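You operate a simulated robot arm through the tools that you are given. There is no shell and no other tool.

You run a simulated robot arm. Do the job below in one go: nothing can be reset, and whatever is moved stays where it is left.

Task
Test probe P5 in both jars and sort it by the readings.
Fine: GOOD rack only with air 0 to 3 and water 95 to 100, else FAULT rack; dial back to OFF.
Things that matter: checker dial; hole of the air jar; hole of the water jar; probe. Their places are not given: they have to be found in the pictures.

It is judged by the outcome, as a careful person would: the job done as asked, and still so three seconds after it is handed in. It fails if anything else is knocked over, pushed out of place, dropped, spilled or broken.

Robot
A 6-joint arm with a fingered hand, fixed in place. Base frame: the origin is at the foot of the arm, x ahead of it, y to its left, z up; the work surface is at about z = 0.8. Lengths are in m, angles in degrees, forces in N, time in s.
With the tool pointing down near the work surface it reaches from about 0.14 to 0.82 m from the base axis. Its first joint turns from -166.0 to 166.0 degrees. Payload 5 kg.
Tool frame: the origin (TCP) lies between the finger pads and is the grasp point; the fingertips stand 0.036 m ahead of it; z points along the fingers, y is the line along which they close. The gripper opens to 0.12 m. The gripper's body begins 0.042 m behind the TCP. The gripper is a hand of 4 fingers: y runs from the thumb to the fingers, the wrist lies at [-0.019, -0.123, -0.211] in the tool frame.
Orientation is that of the tool frame in the base frame, as a unit quaternion [x, y, z, w]. With the fingers straight down and the wrist toward the robot, the tool's x, y and z point along [0, 1, 0], [1, 0, 0] and [0, 0, -1] of the base frame.

Tools
- The arm moves only by the tool jog_arm. Its argument "increments" is a list of rows, each an object (a shift or turn left out is 0) with "translation": the shift along the tool's x, y, z in units of 25 mm (1.0 is 25 mm), a list of three; "delta_rot": the turn, a rotation vector about the tool's x, y, z in units of 5 degrees (1.0 is 5 degrees), a list of three. In form: [{"translation": [x, y, z], "delta_rot": [rx, ry, rz]}, ...]. A call has 1 to 20 rows; each row shifts and turns the commanded pose from where the row before left it, along the tool's axes as they then stand. A call with a number of a shift or a turn outside -1 to 1 is refused whole. A row lasts 0.2 s, in which the tool goes at most 0.05 m and 8.6 degrees; a call with a longer step from one row to the next is refused whole. A pose out of reach is approached as far as the arm can. The call stops where the force on the tool passes 40 N (or 10 N more than at its start, if that is more) or the arm is blocked; 0.2 s more then pass. In this call time passes only in rows, and 0.2 s behind the last. The reply holds the time, the measured pose of the TCP, the force on the tool along the base axes, the opening and the grip force, in the units named above and with some noise, with the torque about the TCP (base axes, N m) and any sound that the robot's microphone picked up, and new pictures: "pictures" is both (left out), scene, wrist or none.
- Cameras (640 x 400 px; columns grow to the right, rows downward): "scene" is fixed at [0.0483, 0.6497, 1.5588]; the picture's right is [-0.62, -0.79, 0.00], its down [-0.45, 0.35, -0.82] and it looks along [0.65, -0.51, -0.57] (base axes); focal length 375 px, centre (320, 200). "wrist" rides on the gripper at [0.073, -0.101, -0.142] in the tool frame; the picture's right is [-0.79, 0.29, -0.54], its down [-0.56, -0.70, 0.44] and it looks along [-0.25, 0.65, 0.71] (tool axes); focal length 280 px, centre (320, 200).
- lift_body(by): slides the trunk up (or, below 0, down) by that many m; the arm rides with it, the base frame stays. It gives what a move gives, with no picture.
- finger_targets(index, middle, ring, thumb_bend, thumb_turn): sets how far each is bent, from 0 (flat) to 1 (curled in); at 0.3 the hand is open as for a grip, at 0.7 the pads meet at the TCP. One left out holds its place. A second passes; each finger stops where it meets its share of the squeeze, and holds until it gets a number again. It is the only way to open and close the hand. It gives what a move gives, with no picture; readings hold the bend of each and the force on the fingers (four entries, about 0 where the hand has none), thumb and palm. thumb_turn goes from beside the hand (0) to across from the fingers (1), as for a grip.
- locate(camera, pixels): there is no depth. For up to 12 entries [column, row, z] of the newest picture of that camera ("zoom" is the newest enlarged one), the place [x, y] in the base frame at which the ray of that pixel passes the height z, good to about 0.003 m. It takes no simulated time.
- inspect(camera, box): a new picture of the part [left, top, right, bottom] of that camera's present view, enlarged. It takes no simulated time.
- finish_job(): hands the job in; it is judged then, once.

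Open the gripper and draw the arm clear of the work before you hand the job in, unless the task says otherwise.

The tools are called after "Emit:" as name(argument=value, ...) on one line, values as JSON. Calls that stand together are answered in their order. jog_arm: Moves the arm, as the interface text tells. Its arguments: {"type":"object","properties":{"increments":{"type":"array"},"pictures":{"type":"string","enum":["both","scene","wrist","none"]}},"required":["increments"]} The other tools are called the same way: lift_body (by) slides the trunk up or down; finger_targets (index, middle, ring, thumb_bend, thumb_turn) moves the fingers one by one; locate (camera, pixels) gives the place at which the rays of pixels pass given heights; inspect (camera, box) takes an enlarged picture of a part of a camera's view; finish_job () hands the job in.

At the start:

```text
t: 0.0
tcp_pos: [0.5157, -0.0045, 1.131]
tcp_rot: [0.707, 0.707, 0.0, 0.0]
wrist_force: [0.0, -0.5, 0.0]
torque: [0.01, 0.0, -0.01]
opening: 0.1196
grasp_force: 0.0
shape: jaw
bend: [0.3, 0.3, 0.3, 0.3, 0.98]
finger forces: [0.0, 0.1, 0.0, 0.0, 0.0, 0.1]
trunk travel left (down, up): [-0.75, 0.09]
```

scene: 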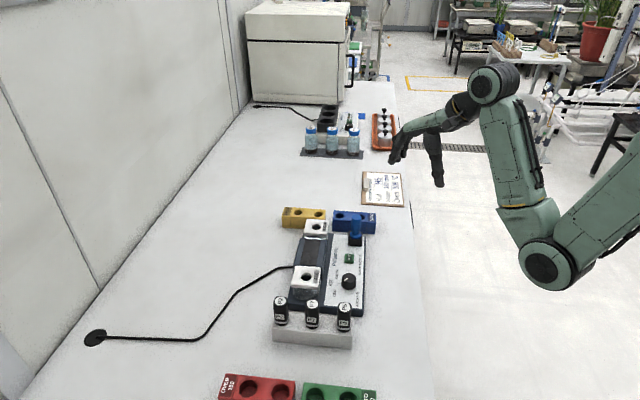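
wrist: 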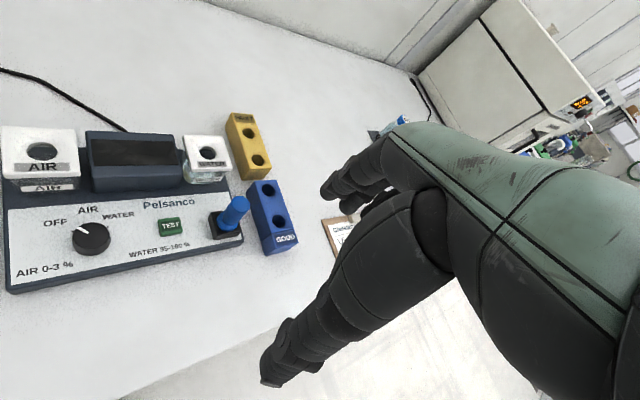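

The scene shows the checker around (330,270) with the probes block at (312,320) and racks around (300,215), (355,220), (258,388), (340,392). I'll enlarge those parts to read the labels.

Emit:
inspect(camera="scene", box=[260, 190, 400, 280])

Emit:
inspect(camera="scene", box=[200, 270, 400, 400])

Emit:
inspect(camera="wrist", box=[0, 90, 320, 290])

```text
4.44 times, centred on (330, 235) of scene
```

zoom: 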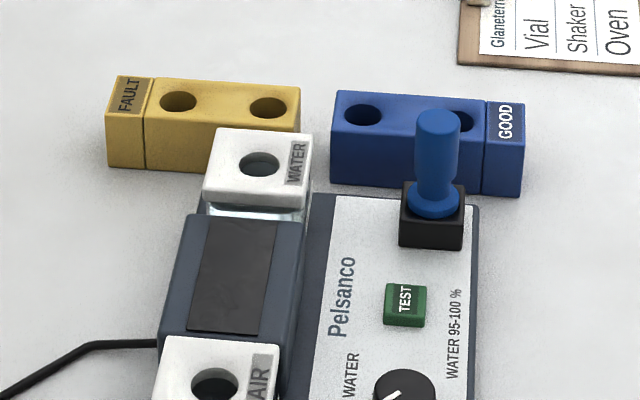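

```text
3.08 times, centred on (300, 335) of scene
```

zoom: 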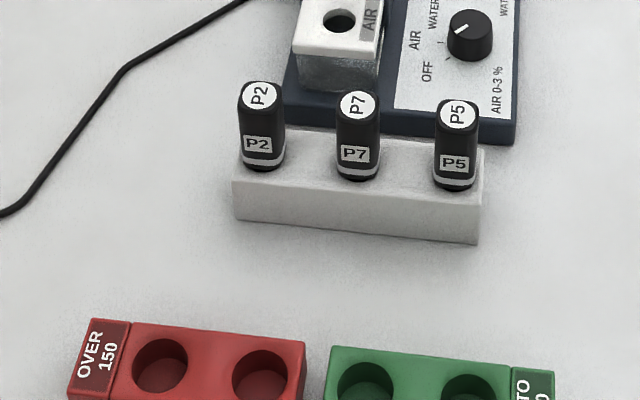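

```text
2.00 times, centred on (160, 190) of wrist
```

zoom: 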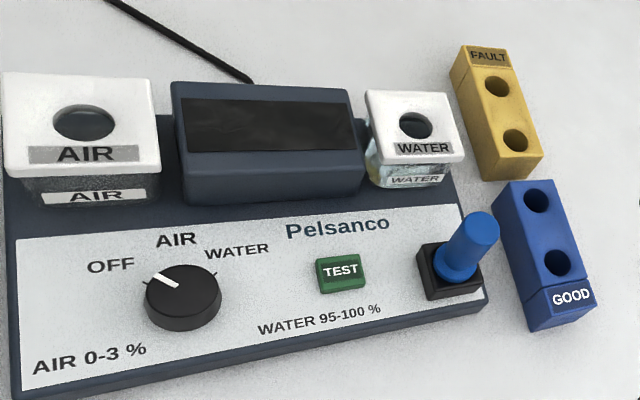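

P5 is the right-hand probe in the white block (scene about (344,318)). I enlarge the probe block again so I can locate points in it, and the dial too.

Emit:
inspect(camera="scene", box=[260, 280, 370, 350])

Emit:
inspect(camera="wrist", box=[30, 190, 140, 260])

Emit:
inspect(camera="wrist", box=[130, 180, 260, 260])

```text
5.71 times, centred on (315, 315) of scene
```

zoom: 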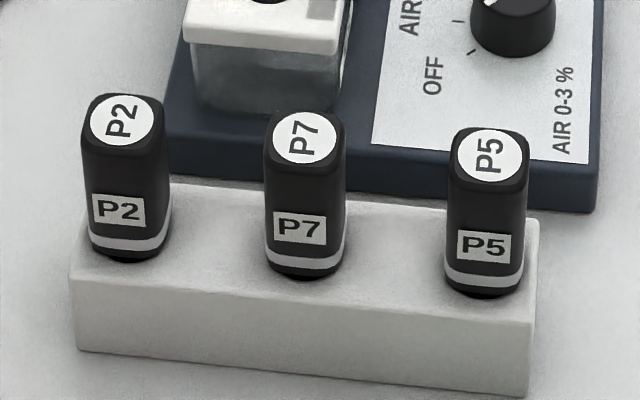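

```text
5.71 times, centred on (85, 225) of wrist
```

zoom: 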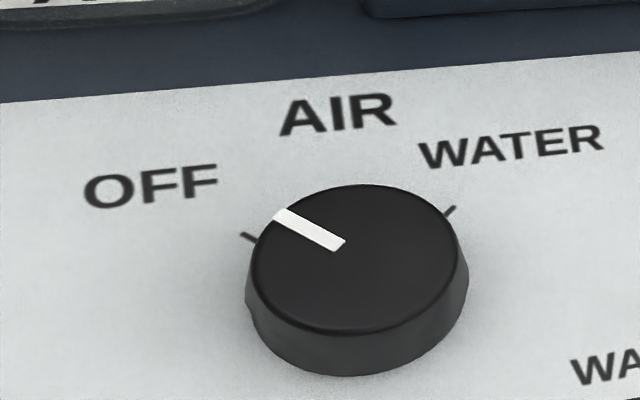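

```text
4.92 times, centred on (195, 220) of wrist
```

zoom: 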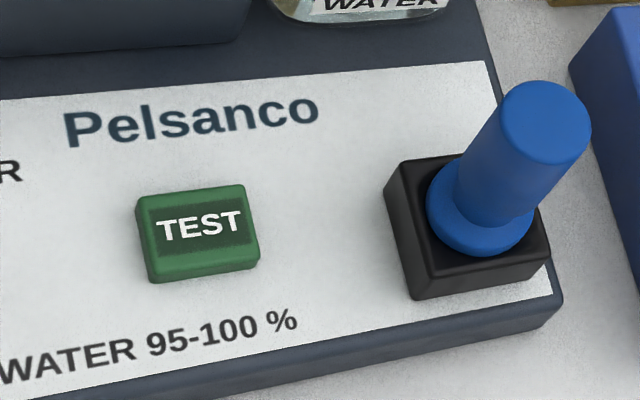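

The dial pointer seems to be at the left tick (OFF). Now I locate the key features from the scene picture at plausible heights.

Emit:
locate(camera="scene", pixels=[[344, 308, 0.9], [344, 308, 0.88], [312, 304, 0.9], [280.5, 301, 0.9], [273, 341, 0.8], [351, 349, 0.8], [306, 276, 0.86], [315, 226, 0.86], [348, 282, 0.83], [349, 258, 0.82], [355, 235, 0.85], [360, 316, 0.8]])

Emit:
locate(camera="wrist", pixels=[[41, 151, 0.86], [207, 153, 0.86], [91, 237, 0.83], [170, 227, 0.82], [258, 132, 0.84], [257, 160, 0.84], [268, 190, 0.84], [279, 222, 0.84], [10, 290, 0.81], [243, 237, 0.81], [235, 205, 0.87]])

```text
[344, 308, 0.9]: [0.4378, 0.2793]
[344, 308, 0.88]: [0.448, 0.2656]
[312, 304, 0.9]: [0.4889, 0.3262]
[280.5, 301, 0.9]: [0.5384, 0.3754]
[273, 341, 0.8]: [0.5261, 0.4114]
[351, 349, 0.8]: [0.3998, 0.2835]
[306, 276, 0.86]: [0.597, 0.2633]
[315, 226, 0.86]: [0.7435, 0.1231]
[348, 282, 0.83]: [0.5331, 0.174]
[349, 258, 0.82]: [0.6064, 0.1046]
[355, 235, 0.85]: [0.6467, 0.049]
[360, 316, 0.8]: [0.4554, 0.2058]
```

```text
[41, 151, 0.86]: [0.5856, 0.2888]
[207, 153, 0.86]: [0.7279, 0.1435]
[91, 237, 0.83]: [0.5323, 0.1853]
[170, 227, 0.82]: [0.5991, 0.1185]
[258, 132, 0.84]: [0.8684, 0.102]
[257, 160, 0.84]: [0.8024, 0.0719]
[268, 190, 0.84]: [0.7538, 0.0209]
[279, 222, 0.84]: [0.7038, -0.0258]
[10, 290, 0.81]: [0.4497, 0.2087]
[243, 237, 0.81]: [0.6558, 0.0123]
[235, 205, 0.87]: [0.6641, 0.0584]
```

I'll first swing the hand over the dial area at a safe height (about 1.03) and turn it 45°, so that the wrist camera shows the checker and P5 block from a second viewpoint.

Emit:
jog_arm(increments=[{"translation": [0.93, 0.056, 0.5]}, {"translation": [0.93, 0.056, 0.5]}, {"translation": [0.93, 0.056, 0.5]}, {"translation": [0.93, 0.056, 0.5]}, {"translation": [0.93, 0.056, 0.5]}, {"translation": [0.93, 0.056, 0.5]}, {"translation": [0.93, 0.056, 0.5]}, {"translation": [0.93, 0.056, 0.5]}], pictures="both")

```text
t: 1.8
tcp_pos: [0.5289, 0.1809, 1.0316]
tcp_rot: [0.707, 0.707, 0.0, 0.0]
wrist_force: [0.2, -0.3, 0.6]
torque: [0.01, 0.0, 0.05]
opening: 0.1195
grasp_force: 0.1
shape: jaw
bend: [0.3, 0.3, 0.3, 0.3, 0.98]
finger forces: [0.0, 0.1, 0.1, 0.0, 0.0, 0.1]
trunk travel left (down, up): [-0.75, 0.09]
```

scene: 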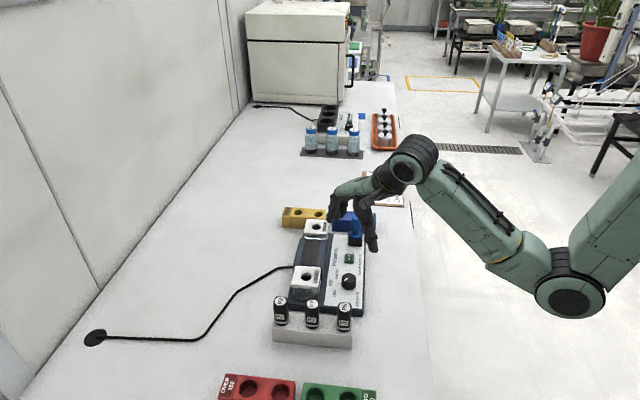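
wrist: 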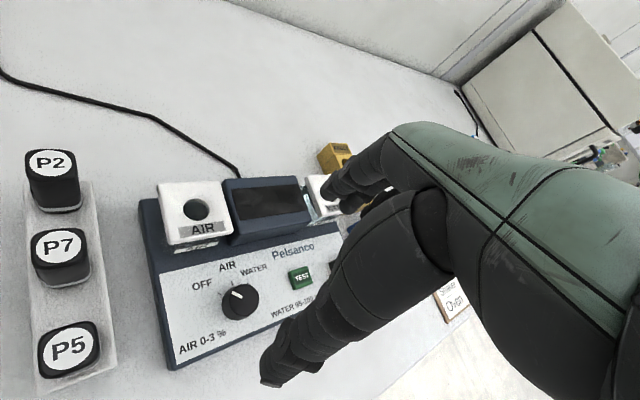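

From here P5, the dial and the air jar are all visible. I zoom in on the dial and the probes.

Emit:
inspect(camera="wrist", box=[180, 250, 290, 320])

Emit:
inspect(camera="wrist", box=[0, 130, 220, 270])

Emit:
inspect(camera="wrist", box=[0, 280, 180, 400])

```text
5.71 times, centred on (235, 285) of wrist
```

zoom: 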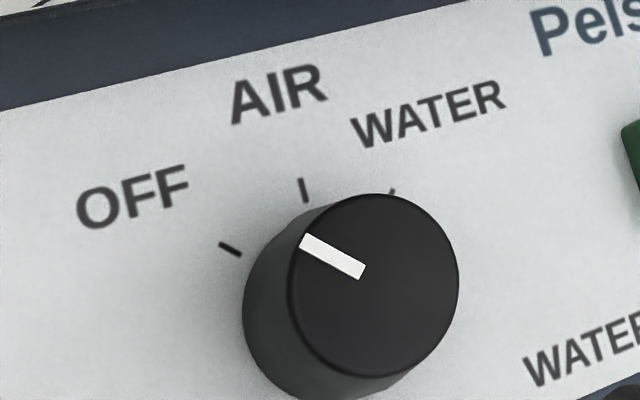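

```text
2.86 times, centred on (110, 200) of wrist
```

zoom: 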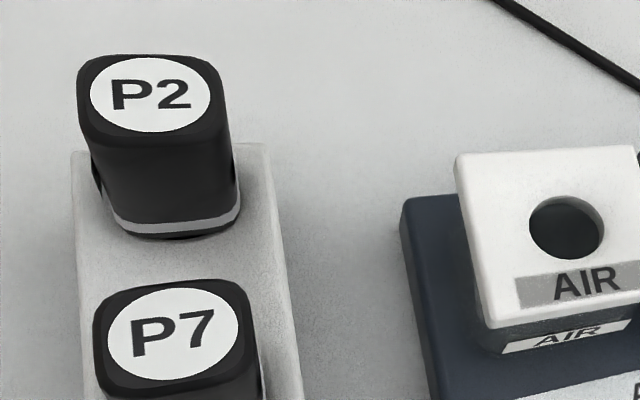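

```text
3.33 times, centred on (90, 340) of wrist
```

zoom: 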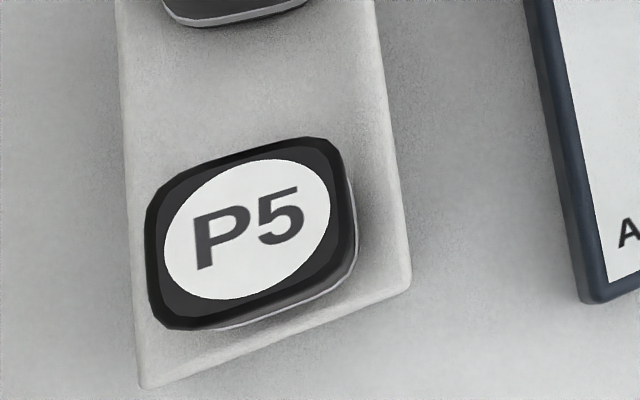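

Dial points at the OFF tick. I triangulate with matched pixels from both cameras.

Emit:
locate(camera="scene", pixels=[[344.6, 306.9, 0.9], [312.2, 304, 0.9], [280.7, 300.6, 0.9], [306.4, 276.9, 0.88], [316.5, 226.9, 0.88], [298, 212.7, 0.84], [318.3, 214.1, 0.84], [339.5, 215.9, 0.84], [361.1, 217, 0.84], [349.1, 276.7, 0.84]])

Emit:
locate(camera="wrist", pixels=[[69, 349.6, 0.9], [58.6, 246.5, 0.9], [50.6, 162.9, 0.9], [196.4, 209.8, 0.88], [244.8, 300.1, 0.84], [236, 305, 0.82], [219.2, 293.6, 0.82], [232, 283.2, 0.82], [247.8, 283.4, 0.82], [300, 278, 0.82]])

```text
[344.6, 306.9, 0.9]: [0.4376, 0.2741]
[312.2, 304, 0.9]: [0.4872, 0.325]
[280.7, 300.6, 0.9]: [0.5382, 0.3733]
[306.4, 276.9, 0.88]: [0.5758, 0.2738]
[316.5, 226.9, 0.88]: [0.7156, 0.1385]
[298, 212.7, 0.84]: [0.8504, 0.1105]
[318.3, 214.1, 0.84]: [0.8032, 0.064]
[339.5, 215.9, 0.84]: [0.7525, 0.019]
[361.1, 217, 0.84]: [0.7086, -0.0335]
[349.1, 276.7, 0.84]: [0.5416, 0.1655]
```

```text
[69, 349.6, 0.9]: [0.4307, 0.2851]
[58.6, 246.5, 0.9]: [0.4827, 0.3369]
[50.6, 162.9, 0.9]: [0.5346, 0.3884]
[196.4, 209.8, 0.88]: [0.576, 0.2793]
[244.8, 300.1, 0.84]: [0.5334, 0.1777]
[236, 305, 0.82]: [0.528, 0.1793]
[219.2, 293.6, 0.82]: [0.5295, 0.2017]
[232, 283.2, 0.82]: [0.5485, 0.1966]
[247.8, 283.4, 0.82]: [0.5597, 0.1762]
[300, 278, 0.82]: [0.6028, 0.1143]
```

The point straight below the TCP projects to about (245,299) at knob-top height, matching the dial top at (245,300), so the TCP is already over the dial. I turn the hand 45° (counter-clockwise from above), so it can later turn clockwise from OFF to AIR.

Emit:
jog_arm(increments=[{"delta_rot": [0, 0, -1]}, {"delta_rot": [0, 0, -1]}, {"delta_rot": [0, 0, -1]}, {"delta_rot": [0, 0, -1]}, {"delta_rot": [0, 0, -1]}, {"delta_rot": [0, 0, -1]}, {"delta_rot": [0, 0, -1]}, {"delta_rot": [0, 0, -1]}, {"delta_rot": [0, 0, -1]}], pictures="both")

Emit:
finger_targets(index=0.45, middle=0.45, ring=0.45, thumb_bend=0.45, thumb_turn=1.0)

Emit:
inspect(camera="wrist", box=[160, 200, 440, 375])

```text
t: 3.8
tcp_pos: [0.5268, 0.181, 1.0309]
tcp_rot: [0.381, 0.925, 0.0, 0.0]
wrist_force: [0.8, 0.1, 0.6]
torque: [-0.01, -0.01, 0.0]
opening: 0.1193
grasp_force: 0.1
shape: jaw
bend: [0.3, 0.3, 0.3, 0.3, 0.98]
finger forces: [0.0, 0.0, 0.0, 0.0, 0.1, 0.0]
trunk travel left (down, up): [-0.75, 0.09]
```

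scene: 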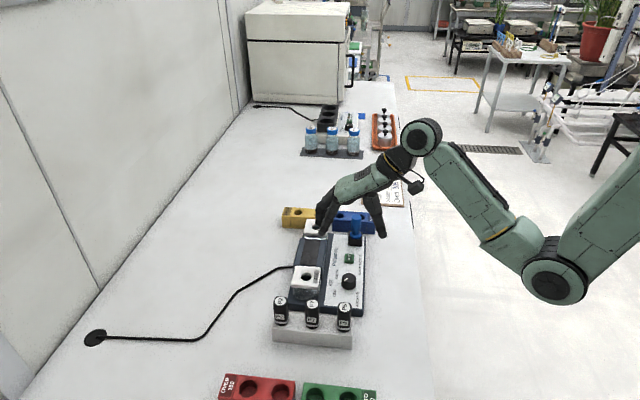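
wrist: 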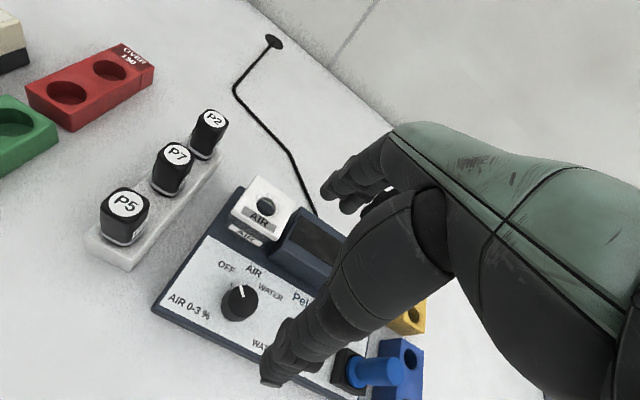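

```text
t: 4.8
tcp_pos: [0.5275, 0.1816, 1.0299]
tcp_rot: [0.383, 0.924, 0.001, 0.0]
wrist_force: [-0.5, 0.9, -0.1]
torque: [0.02, 0.0, 0.01]
opening: 0.0798
grasp_force: 0.0
shape: fingers
bend: [0.45, 0.45, 0.45, 0.45, 0.99]
finger forces: [0.0, 0.0, 0.0, 0.0, 0.1, 0.0]
trunk travel left (down, up): [-0.75, 0.09]
```

```text
2.29 times, centred on (300, 288) of wrist
```

zoom: 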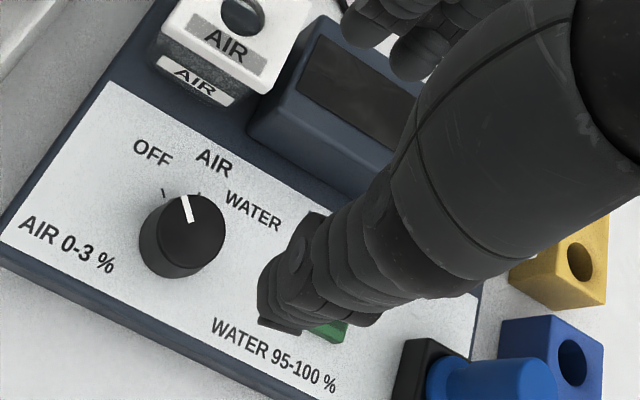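

I locate the dial's top centre and ticks in this new view (dial top at about wrist (244,302)).

Emit:
inspect(camera="wrist", box=[200, 250, 290, 330])

Emit:
locate(camera="wrist", pixels=[[244.1, 302, 0.86], [244.1, 302, 0.85], [127, 205, 0.914], [264, 205, 0.886]])

```text
5.00 times, centred on (245, 290) of wrist
```

zoom: 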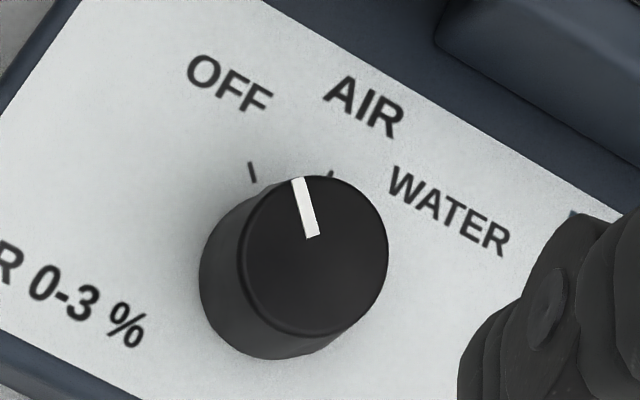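

```text
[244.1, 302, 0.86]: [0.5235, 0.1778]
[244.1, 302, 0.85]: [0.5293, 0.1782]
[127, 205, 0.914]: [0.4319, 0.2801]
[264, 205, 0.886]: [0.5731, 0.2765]
```

Triangulating: knob axis about (0.528, 0.1795), panel at about 0.824 and knob top about 0.853. I lower to TCP z≈0.88 with the fingers half open around the knob.

Emit:
jog_arm(increments=[{"translation": [-0.07, -0.04, 0.5]}, {"translation": [0, 0, 1]}, {"translation": [0, 0, 1]}, {"translation": [0, 0, 1]}, {"translation": [0, 0, 1]}, {"translation": [0, 0, 1]}, {"translation": [0, 0, 0.5]}], pictures="both")

Emit:
inspect(camera="wrist", box=[200, 160, 440, 310])

Emit:
inspect(camera="scene", box=[280, 210, 420, 320])

```text
t: 6.4
tcp_pos: [0.5279, 0.1782, 0.8793]
tcp_rot: [0.383, 0.924, 0.0, 0.0]
wrist_force: [-0.5, 0.1, 0.4]
torque: [-0.02, 0.02, 0.02]
opening: 0.0796
grasp_force: 0.1
shape: fingers
bend: [0.45, 0.45, 0.45, 0.45, 0.99]
finger forces: [0.0, 0.3, 0.0, 0.0, 0.0, 0.0]
trunk travel left (down, up): [-0.75, 0.09]
```

scene: 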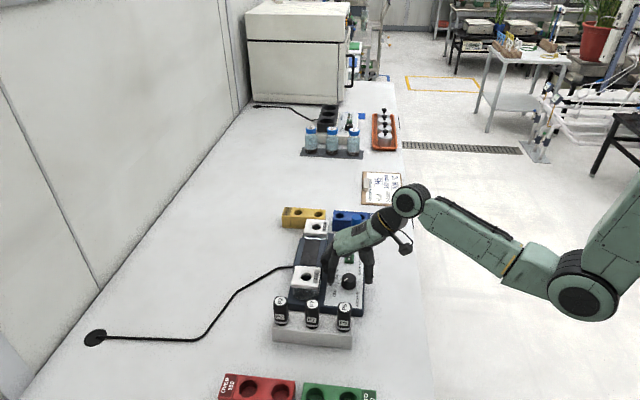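
wrist: 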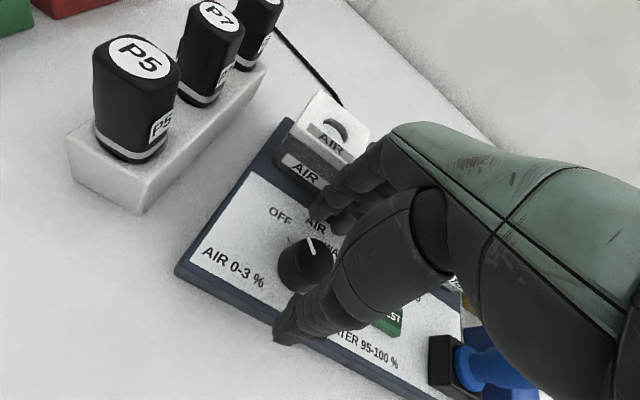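

```text
2.67 times, centred on (320, 235) of wrist
```

zoom: 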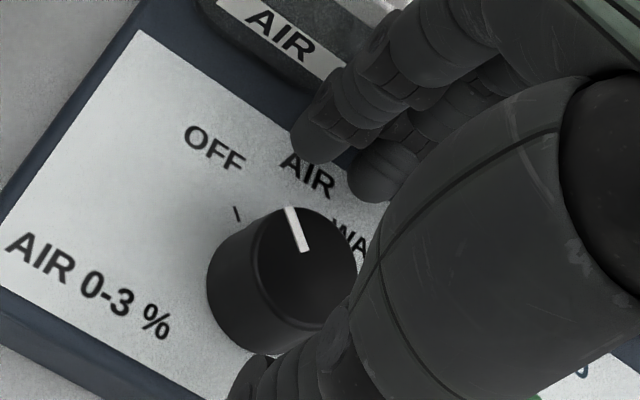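

```text
3.64 times, centred on (350, 265) of scene
```

zoom: 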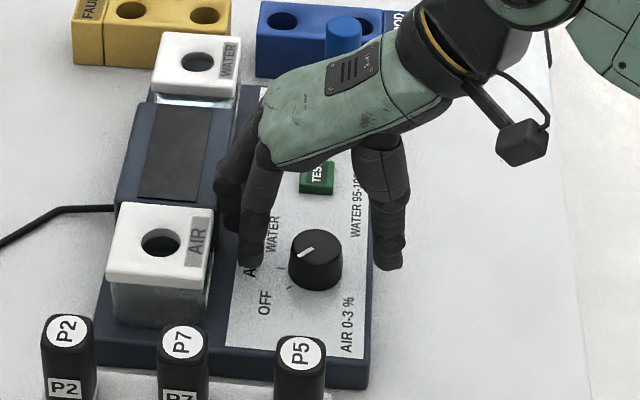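

The knob (scene zoom (317,244)) is centred under the TCP, with thumb and index/middle on either side. I lower another 10 mm and then pinch with thumb, index and middle.

Emit:
jog_arm(increments=[{"translation": [0, 0.03, 0.2]}, {"translation": [0, 0, 0.2]}], pictures="none")

Emit:
finger_targets(index=0.58, middle=0.58, thumb_bend=0.58)

Emit:
inspect(camera="wrist", box=[200, 160, 440, 310])

Emit:
inspect(camera="scene", box=[300, 230, 400, 300])

```text
t: 7.0
tcp_pos: [0.5269, 0.1801, 0.8701]
tcp_rot: [0.383, 0.924, 0.001, 0.001]
wrist_force: [-4.2, -2.7, 4.0]
torque: [0.14, -0.24, -0.09]
opening: 0.0797
grasp_force: 2.9
shape: fingers
bend: [0.45, 0.46, 0.45, 0.45, 0.99]
finger forces: [0.0, 5.9, 0.0, 0.0, 0.0, 0.0]
trunk travel left (down, up): [-0.75, 0.09]
```

```text
t: 8.0
tcp_pos: [0.5286, 0.1789, 0.8702]
tcp_rot: [0.383, 0.924, 0.0, 0.0]
wrist_force: [0.6, 0.0, -0.1]
torque: [-0.03, -0.01, 0.0]
opening: 0.0438
grasp_force: 0.1
shape: fingers
bend: [0.57, 0.57, 0.45, 0.57, 1.0]
finger forces: [0.0, 0.0, 0.0, 0.0, 0.0, 0.0]
trunk travel left (down, up): [-0.75, 0.09]
```

```text
2.67 times, centred on (320, 235) of wrist
```

zoom: 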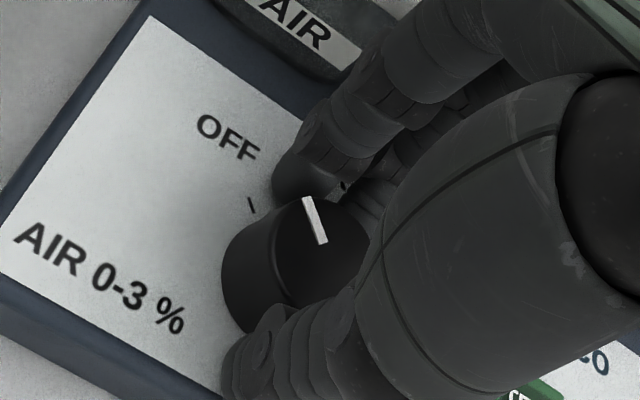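

```text
5.71 times, centred on (350, 265) of scene
```

zoom: 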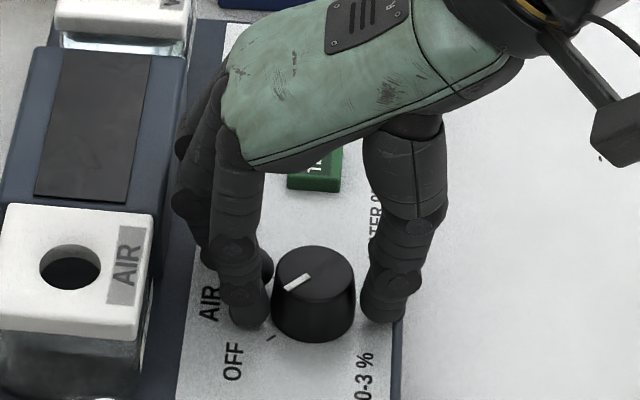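

Fingers are now at about 44 mm opening around the knob with no contact. I close thumb, index and middle onto it.

Emit:
finger_targets(index=0.68, middle=0.68, thumb_bend=0.68)

Emit:
inspect(camera="wrist", box=[200, 160, 440, 310])

Emit:
inspect(camera="scene", box=[300, 230, 400, 300])

```text
t: 9.0
tcp_pos: [0.5293, 0.1797, 0.8697]
tcp_rot: [0.383, 0.924, 0.0, 0.0]
wrist_force: [3.0, 4.2, 0.8]
torque: [0.1, -0.14, 0.01]
opening: 0.0345
grasp_force: 11.1
shape: fingers
bend: [0.61, 0.63, 0.45, 0.61, 1.0]
finger forces: [6.9, 6.3, 0.0, 0.1, 8.7, 0.0]
trunk travel left (down, up): [-0.75, 0.09]
```

```text
2.67 times, centred on (320, 235) of wrist
```

zoom: 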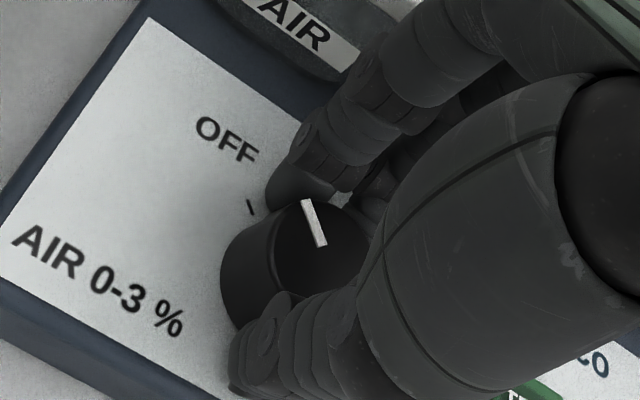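

```text
5.71 times, centred on (350, 265) of scene
```

zoom: 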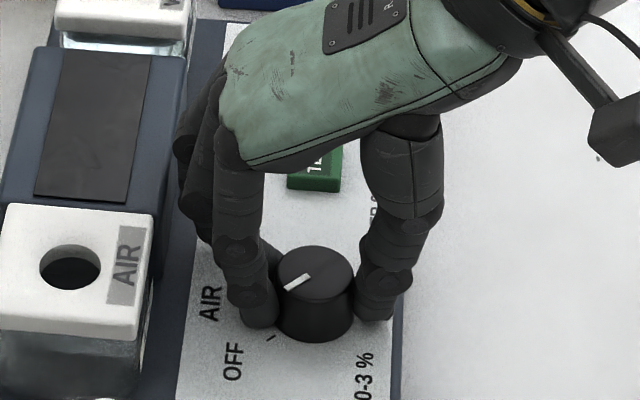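

The knob is gripped (about 7, 6 and 9 N). I turn clockwise from above (+z of the tool) 20° and check whether the pointer follows.

Emit:
jog_arm(increments=[{"delta_rot": [0, 0, 1]}, {"delta_rot": [0, 0, 1]}, {"delta_rot": [0, 0, 1]}, {"delta_rot": [0, 0, 1]}], pictures="none")

Emit:
inspect(camera="wrist", box=[200, 160, 440, 310])

Emit:
inspect(camera="scene", box=[300, 230, 400, 300])

```text
t: 10.0
tcp_pos: [0.5283, 0.1795, 0.8705]
tcp_rot: [0.538, 0.843, 0.0, 0.0]
wrist_force: [2.9, 3.9, -3.2]
torque: [0.1, -0.1, 0.02]
opening: 0.0347
grasp_force: 10.9
shape: fingers
bend: [0.61, 0.63, 0.45, 0.61, 1.0]
finger forces: [7.4, 5.2, 0.1, 0.1, 8.6, 0.0]
trunk travel left (down, up): [-0.75, 0.09]
```

```text
2.67 times, centred on (320, 235) of wrist
```

zoom: 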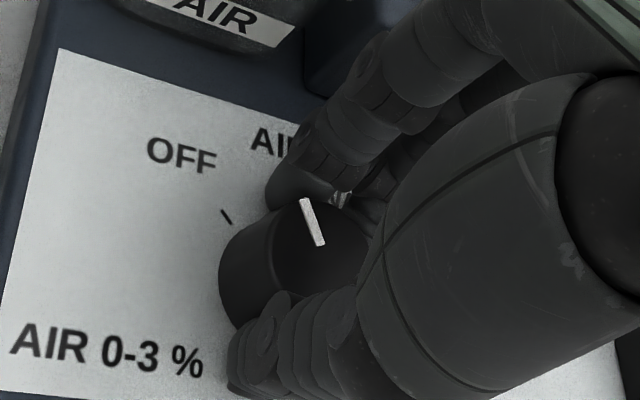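

```text
5.71 times, centred on (350, 265) of scene
```

zoom: 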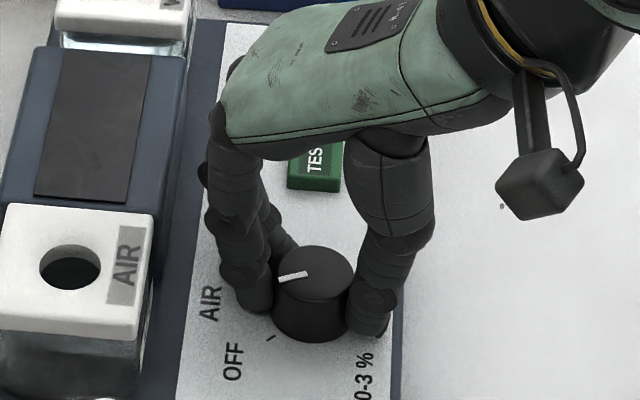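

The pointer turns with the hand. My estimate of tick spacing is 45°, so I turn 25° more, to 45° in all.

Emit:
jog_arm(increments=[{"delta_rot": [0, 0, 1]}, {"delta_rot": [0, 0, 1]}, {"delta_rot": [0, 0, 1]}, {"delta_rot": [0, 0, 1]}, {"delta_rot": [0, 0, 1]}], pictures="none")

Emit:
inspect(camera="wrist", box=[200, 160, 440, 310])

Emit:
inspect(camera="scene", box=[300, 230, 400, 300])

```text
t: 11.2
tcp_pos: [0.53, 0.1793, 0.8697]
tcp_rot: [0.708, 0.706, 0.0, 0.0]
wrist_force: [4.7, 0.4, -3.8]
torque: [0.03, -0.15, -0.02]
opening: 0.0344
grasp_force: 11.3
shape: fingers
bend: [0.61, 0.63, 0.45, 0.61, 1.0]
finger forces: [7.3, 5.9, 0.1, 0.0, 8.0, 0.0]
trunk travel left (down, up): [-0.75, 0.09]
```

```text
2.67 times, centred on (320, 235) of wrist
```

zoom: 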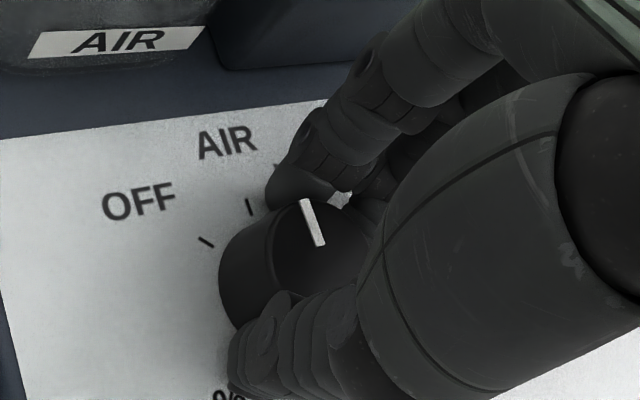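

```text
5.71 times, centred on (350, 265) of scene
```

zoom: 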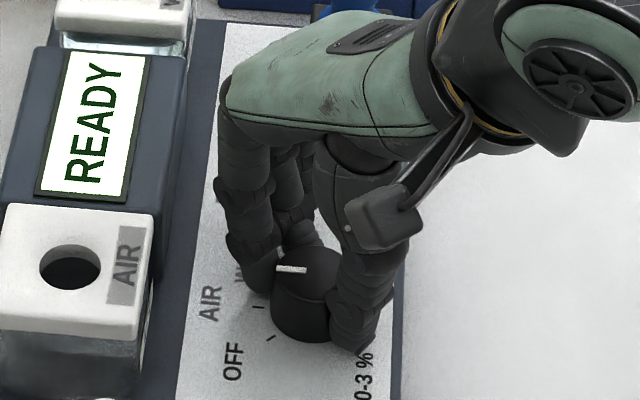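

The display now reads READY and the pointer is parallel to the AIR tick. I release the knob and rise straight up.

Emit:
finger_targets(index=0.52, middle=0.52, thumb_bend=0.52)

Emit:
jog_arm(increments=[{"translation": [0, 0, -0.5]}, {"translation": [0, 0, -1]}, {"translation": [0, 0, -1]}, {"translation": [0, 0, -1]}, {"translation": [0, 0, -1]}, {"translation": [0, 0, -1]}, {"translation": [0, 0, -1]}], pictures="both")

Emit:
inspect(camera="scene", box=[270, 210, 400, 300])

Emit:
inspect(camera="wrist", box=[180, 250, 290, 320])

```text
t: 12.2
tcp_pos: [0.5292, 0.1795, 0.8708]
tcp_rot: [0.707, 0.707, 0.0, 0.0]
wrist_force: [-0.7, 0.6, 0.1]
torque: [-0.01, 0.02, 0.0]
opening: 0.0576
grasp_force: 0.1
shape: fingers
bend: [0.52, 0.52, 0.45, 0.52, 1.0]
finger forces: [0.0, 0.0, 0.0, 0.0, 0.0, 0.1]
trunk travel left (down, up): [-0.75, 0.09]
```

```text
t: 13.8
tcp_pos: [0.5293, 0.1791, 1.0317]
tcp_rot: [0.707, 0.707, 0.0, -0.001]
wrist_force: [-0.2, -0.2, 0.8]
torque: [-0.03, 0.01, -0.02]
opening: 0.0577
grasp_force: 0.1
shape: fingers
bend: [0.52, 0.52, 0.45, 0.52, 1.0]
finger forces: [0.0, 0.0, 0.0, 0.0, 0.1, 0.0]
trunk travel left (down, up): [-0.75, 0.09]
```

scene: 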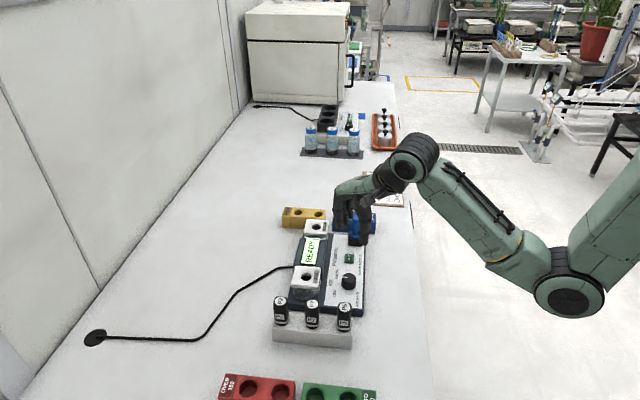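
wrist: 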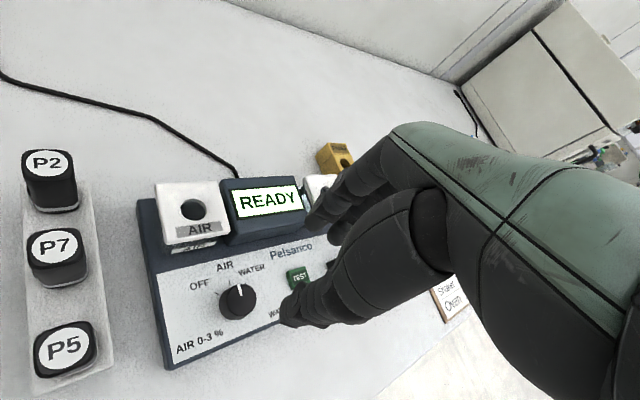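

```text
4.44 times, centred on (335, 255) of scene
```

zoom: 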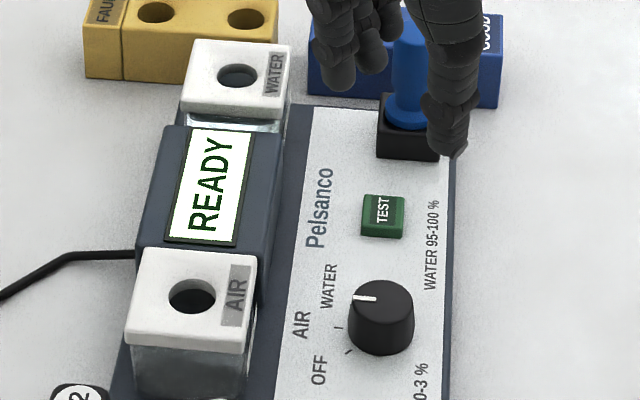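

```text
5.71 times, centred on (235, 285) of wrist
```

zoom: 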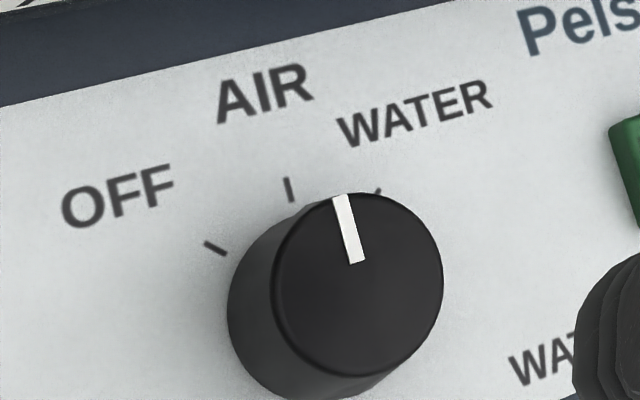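

Dial is on AIR and the checker has not moved. Now I rotate the hand to line up with P5's faces (tool y perpendicular to the probe row) and move over P5 at about (0.431, 0.281), staying high.

Emit:
jog_arm(increments=[{"delta_rot": [0, 0, 1]}, {"delta_rot": [0, 0, 1]}, {"delta_rot": [0, 0, 1]}, {"delta_rot": [0, 0, 1]}, {"delta_rot": [0, 0, 1]}, {"delta_rot": [0, 0, 1]}, {"delta_rot": [0, 0, 1]}, {"delta_rot": [0, 0, 1]}, {"delta_rot": [0, 0, 1]}, {"translation": [0.02, -0.943, 0]}, {"translation": [0.02, -0.943, 0]}, {"translation": [0.02, -0.943, 0]}, {"translation": [0.02, -0.943, 0]}, {"translation": [0.02, -0.943, 0]}, {"translation": [0.02, -0.943, 0]}], pictures="both")

```text
t: 17.0
tcp_pos: [0.4565, 0.2739, 0.9936]
tcp_rot: [0.924, 0.383, 0.002, 0.0]
wrist_force: [-0.2, 0.1, -0.1]
torque: [-0.03, 0.0, -0.01]
opening: 0.0575
grasp_force: 0.0
shape: fingers
bend: [0.52, 0.52, 0.45, 0.52, 1.0]
finger forces: [0.1, 0.1, 0.0, 0.0, 0.1, 0.0]
out of reach, approached as far as the arm can: row 12, 13, 14, 15
trunk travel left (down, up): [-0.75, 0.09]
```

scene: 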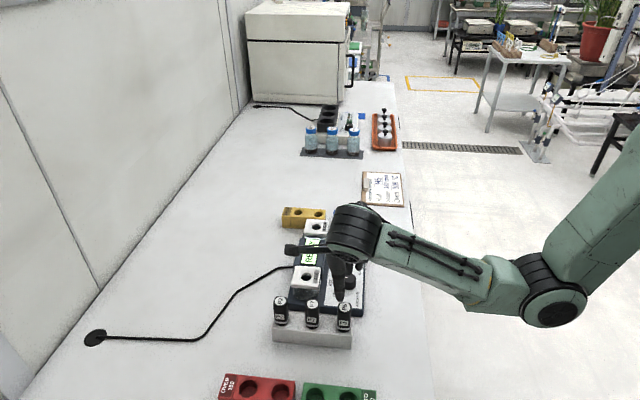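
wrist: 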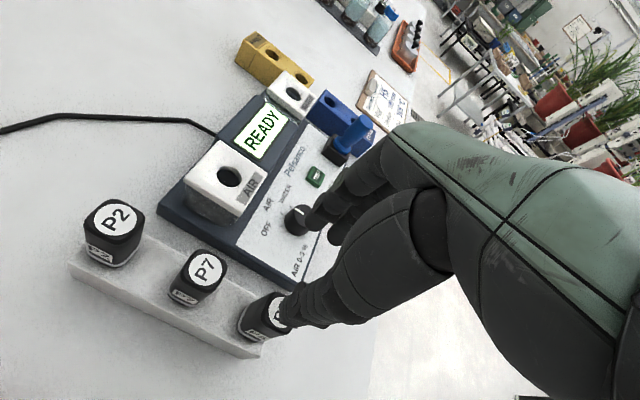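

The full -45° yaw is out of reach here (TCP stopped at (0.4565, 0.274, 0.994)). I turn back 20° so the wrist is less twisted and see where the TCP settles.

Emit:
jog_arm(increments=[{"delta_rot": [0, 0, -1]}, {"delta_rot": [0, 0, -1]}, {"delta_rot": [0, 0, -1]}, {"delta_rot": [0, 0, -1]}], pictures="both")

```text
t: 18.0
tcp_pos: [0.4568, 0.2724, 0.9935]
tcp_rot: [0.843, 0.538, 0.0, 0.0]
wrist_force: [-0.7, 0.2, 0.3]
torque: [-0.01, 0.01, 0.0]
opening: 0.0578
grasp_force: 0.1
shape: fingers
bend: [0.52, 0.52, 0.45, 0.52, 1.0]
finger forces: [0.0, 0.1, 0.1, 0.0, 0.1, 0.0]
trunk travel left (down, up): [-0.75, 0.09]
```

scene: 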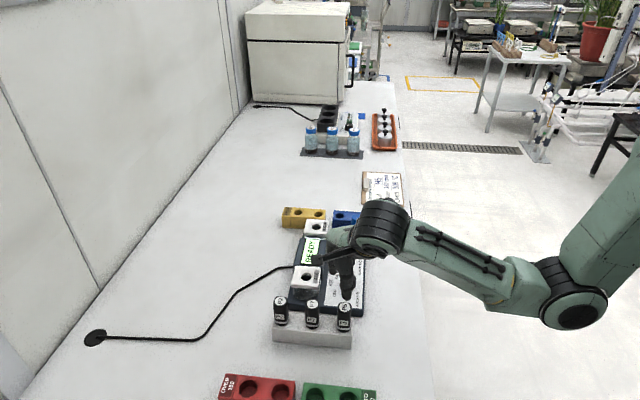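
wrist: 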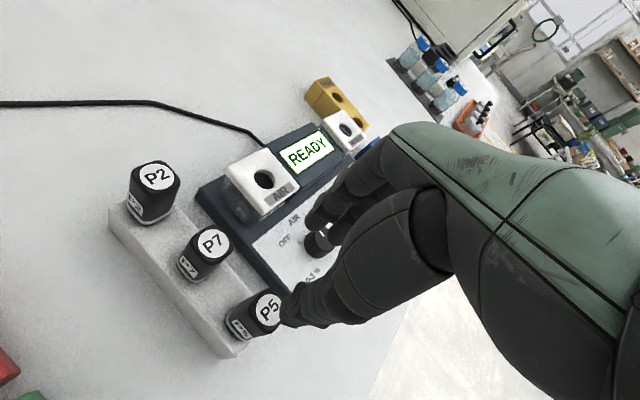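

The yaw is now -25° and reach is regained. I move over P5 (about 26 mm back along -y of the tool) and open the fingers wider afterwards.

Emit:
jog_arm(increments=[{"translation": [-0.06, -0.54, -0.3]}, {"translation": [-0.06, -0.54, -0.3]}], pictures="both")

Emit:
inspect(camera="wrist", box=[140, 220, 340, 370])

Emit:
inspect(camera="scene", box=[290, 200, 420, 350])

```text
t: 18.6
tcp_pos: [0.4318, 0.2826, 1.0089]
tcp_rot: [0.844, 0.537, 0.0, 0.0]
wrist_force: [0.4, 0.8, -0.4]
torque: [0.0, 0.02, -0.03]
opening: 0.058
grasp_force: 0.1
shape: fingers
bend: [0.52, 0.52, 0.45, 0.52, 1.0]
finger forces: [0.0, 0.1, 0.0, 0.0, 0.1, 0.0]
trunk travel left (down, up): [-0.75, 0.09]
```

scene: 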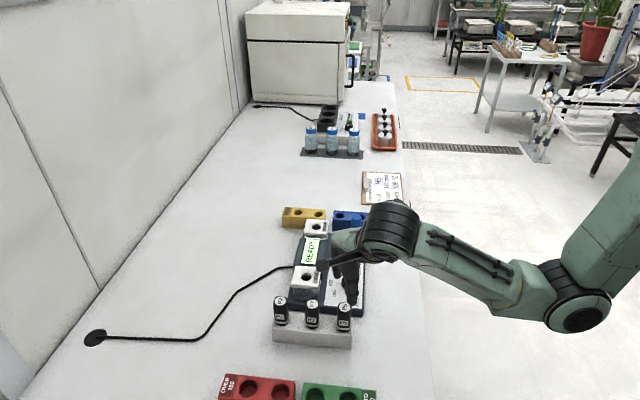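
wrist: 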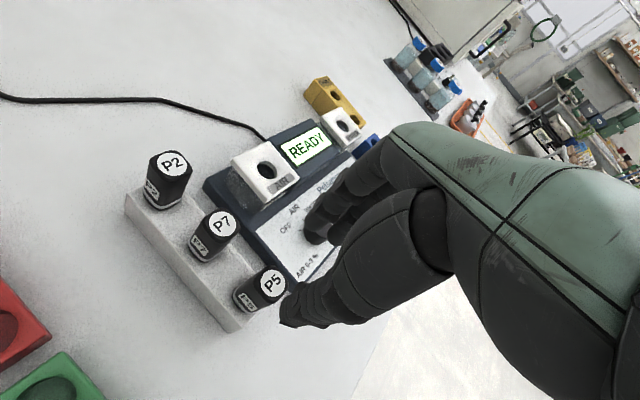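

```text
2.67 times, centred on (240, 295) of wrist
```

zoom: 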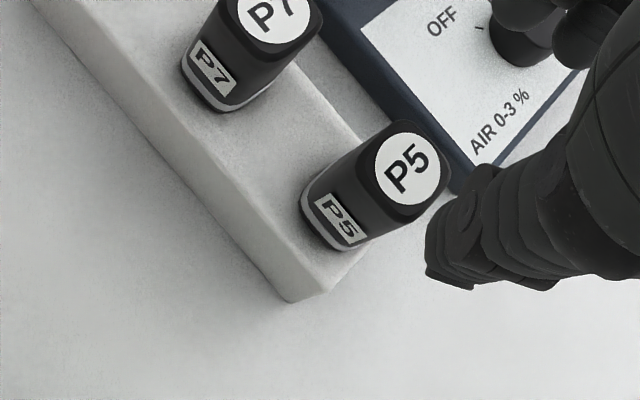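

```text
2.67 times, centred on (355, 275) of scene
```

zoom: 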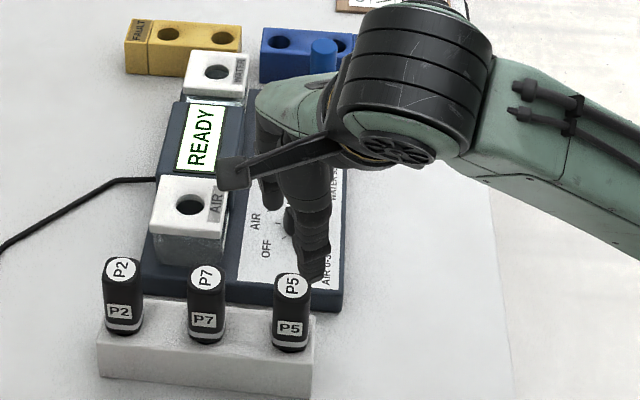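

P5's top is within 1–2 mm of the TCP axis. I open the fingers to about 80 mm and lower to TCP z≈0.885.

Emit:
finger_targets(index=0.45, middle=0.45, ring=0.45, thumb_bend=0.45)

Emit:
jog_arm(increments=[{"translation": [0, -0.05, 0.96]}, {"translation": [0, 0, 1]}, {"translation": [0, 0, 1]}, {"translation": [0, 0, 1]}], pictures="both")

Emit:
inspect(camera="wrist", box=[160, 150, 400, 370])

Emit:
inspect(camera="scene", box=[270, 240, 400, 350])

```text
t: 19.6
tcp_pos: [0.4318, 0.2823, 1.0079]
tcp_rot: [0.843, 0.538, 0.001, 0.0]
wrist_force: [0.1, -0.7, 0.4]
torque: [0.01, 0.01, -0.03]
opening: 0.0786
grasp_force: 0.1
shape: fingers
bend: [0.45, 0.45, 0.45, 0.45, 0.99]
finger forces: [0.0, 0.0, 0.0, 0.0, 0.0, 0.1]
trunk travel left (down, up): [-0.75, 0.09]
```

```text
t: 20.6
tcp_pos: [0.4308, 0.2818, 0.9091]
tcp_rot: [0.843, 0.537, -0.001, 0.0]
wrist_force: [0.5, 0.6, 0.1]
torque: [0.02, 0.0, -0.02]
opening: 0.0788
grasp_force: 0.0
shape: fingers
bend: [0.45, 0.45, 0.45, 0.45, 0.99]
finger forces: [0.0, 0.1, 0.0, 0.0, 0.0, 0.0]
trunk travel left (down, up): [-0.75, 0.09]
```

scene: 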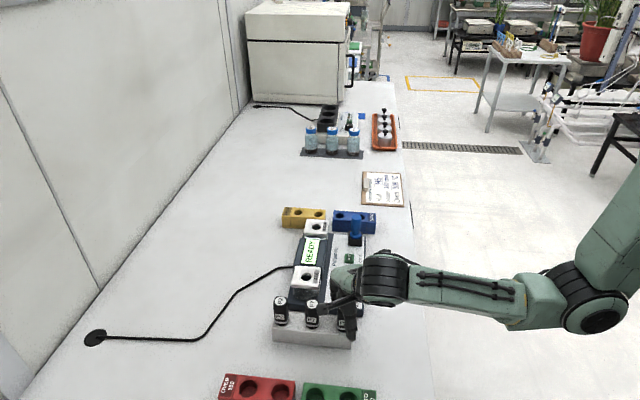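
wrist: 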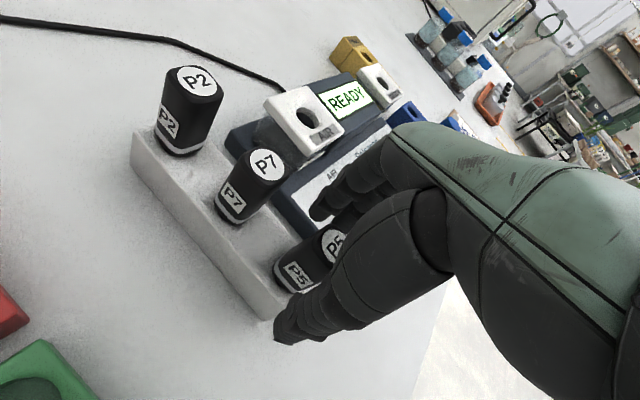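

```text
1.82 times, centred on (280, 260) of wrist
```

zoom: 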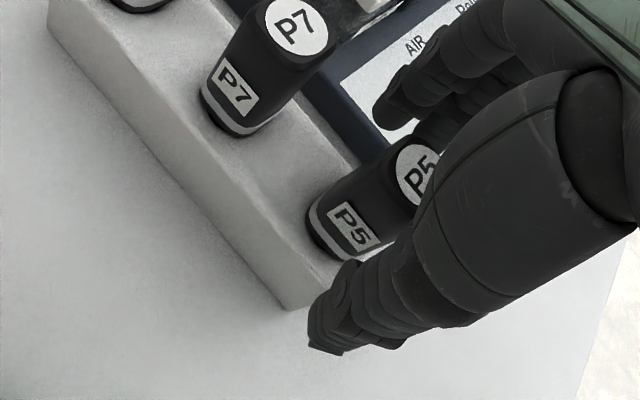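

```text
3.64 times, centred on (335, 295) of scene
```

zoom: 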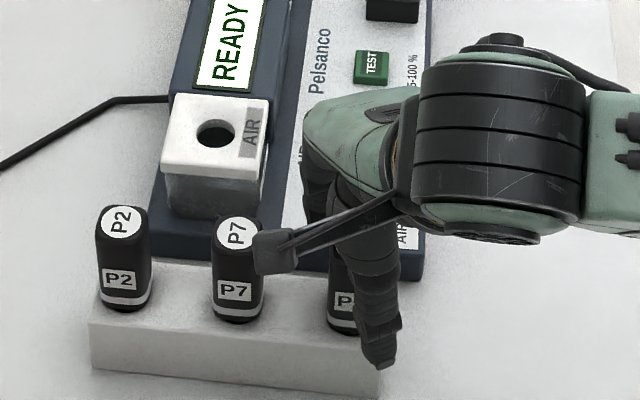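

P5 stands between the thumb and fingers with room on either side. I lower the last 24 mm and close gently.

Emit:
jog_arm(increments=[{"translation": [0, 0, 0.5]}, {"translation": [0, 0, 0.46]}], pictures="none")

Emit:
finger_targets(index=0.56, middle=0.56, thumb_bend=0.56)

Emit:
inspect(camera="wrist", box=[160, 150, 400, 370])

Emit:
inspect(camera="scene", box=[270, 240, 400, 350])

```text
t: 21.2
tcp_pos: [0.431, 0.2818, 0.885]
tcp_rot: [0.843, 0.537, 0.0, 0.0]
wrist_force: [-0.3, 0.5, -0.9]
torque: [-0.02, 0.01, 0.03]
opening: 0.0787
grasp_force: 0.2
shape: fingers
bend: [0.45, 0.45, 0.45, 0.45, 0.99]
finger forces: [0.0, 0.0, 0.1, 0.1, 0.0, 0.1]
trunk travel left (down, up): [-0.75, 0.09]
```

```text
t: 22.2
tcp_pos: [0.432, 0.2813, 0.8846]
tcp_rot: [0.843, 0.538, 0.0, 0.0]
wrist_force: [1.9, -0.8, 0.8]
torque: [-0.07, -0.12, -0.04]
opening: 0.0534
grasp_force: 1.8
shape: fingers
bend: [0.53, 0.56, 0.45, 0.55, 1.0]
finger forces: [2.9, 0.1, 0.0, 0.1, 1.1, 0.1]
trunk travel left (down, up): [-0.75, 0.09]
```

```text
1.82 times, centred on (280, 260) of wrist
```

zoom: 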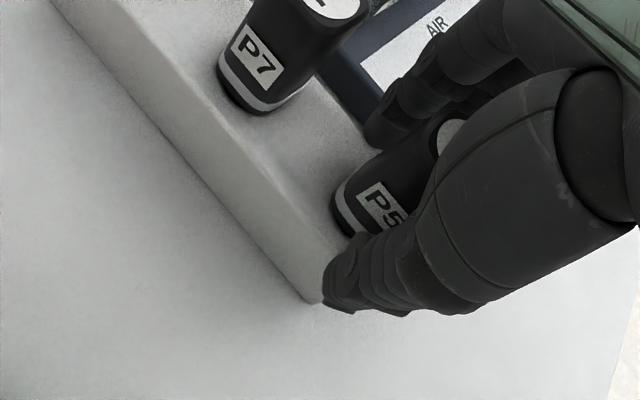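

```text
3.64 times, centred on (335, 295) of scene
```

zoom: 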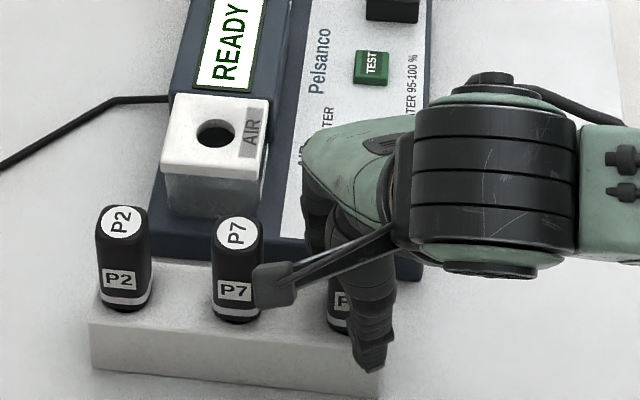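

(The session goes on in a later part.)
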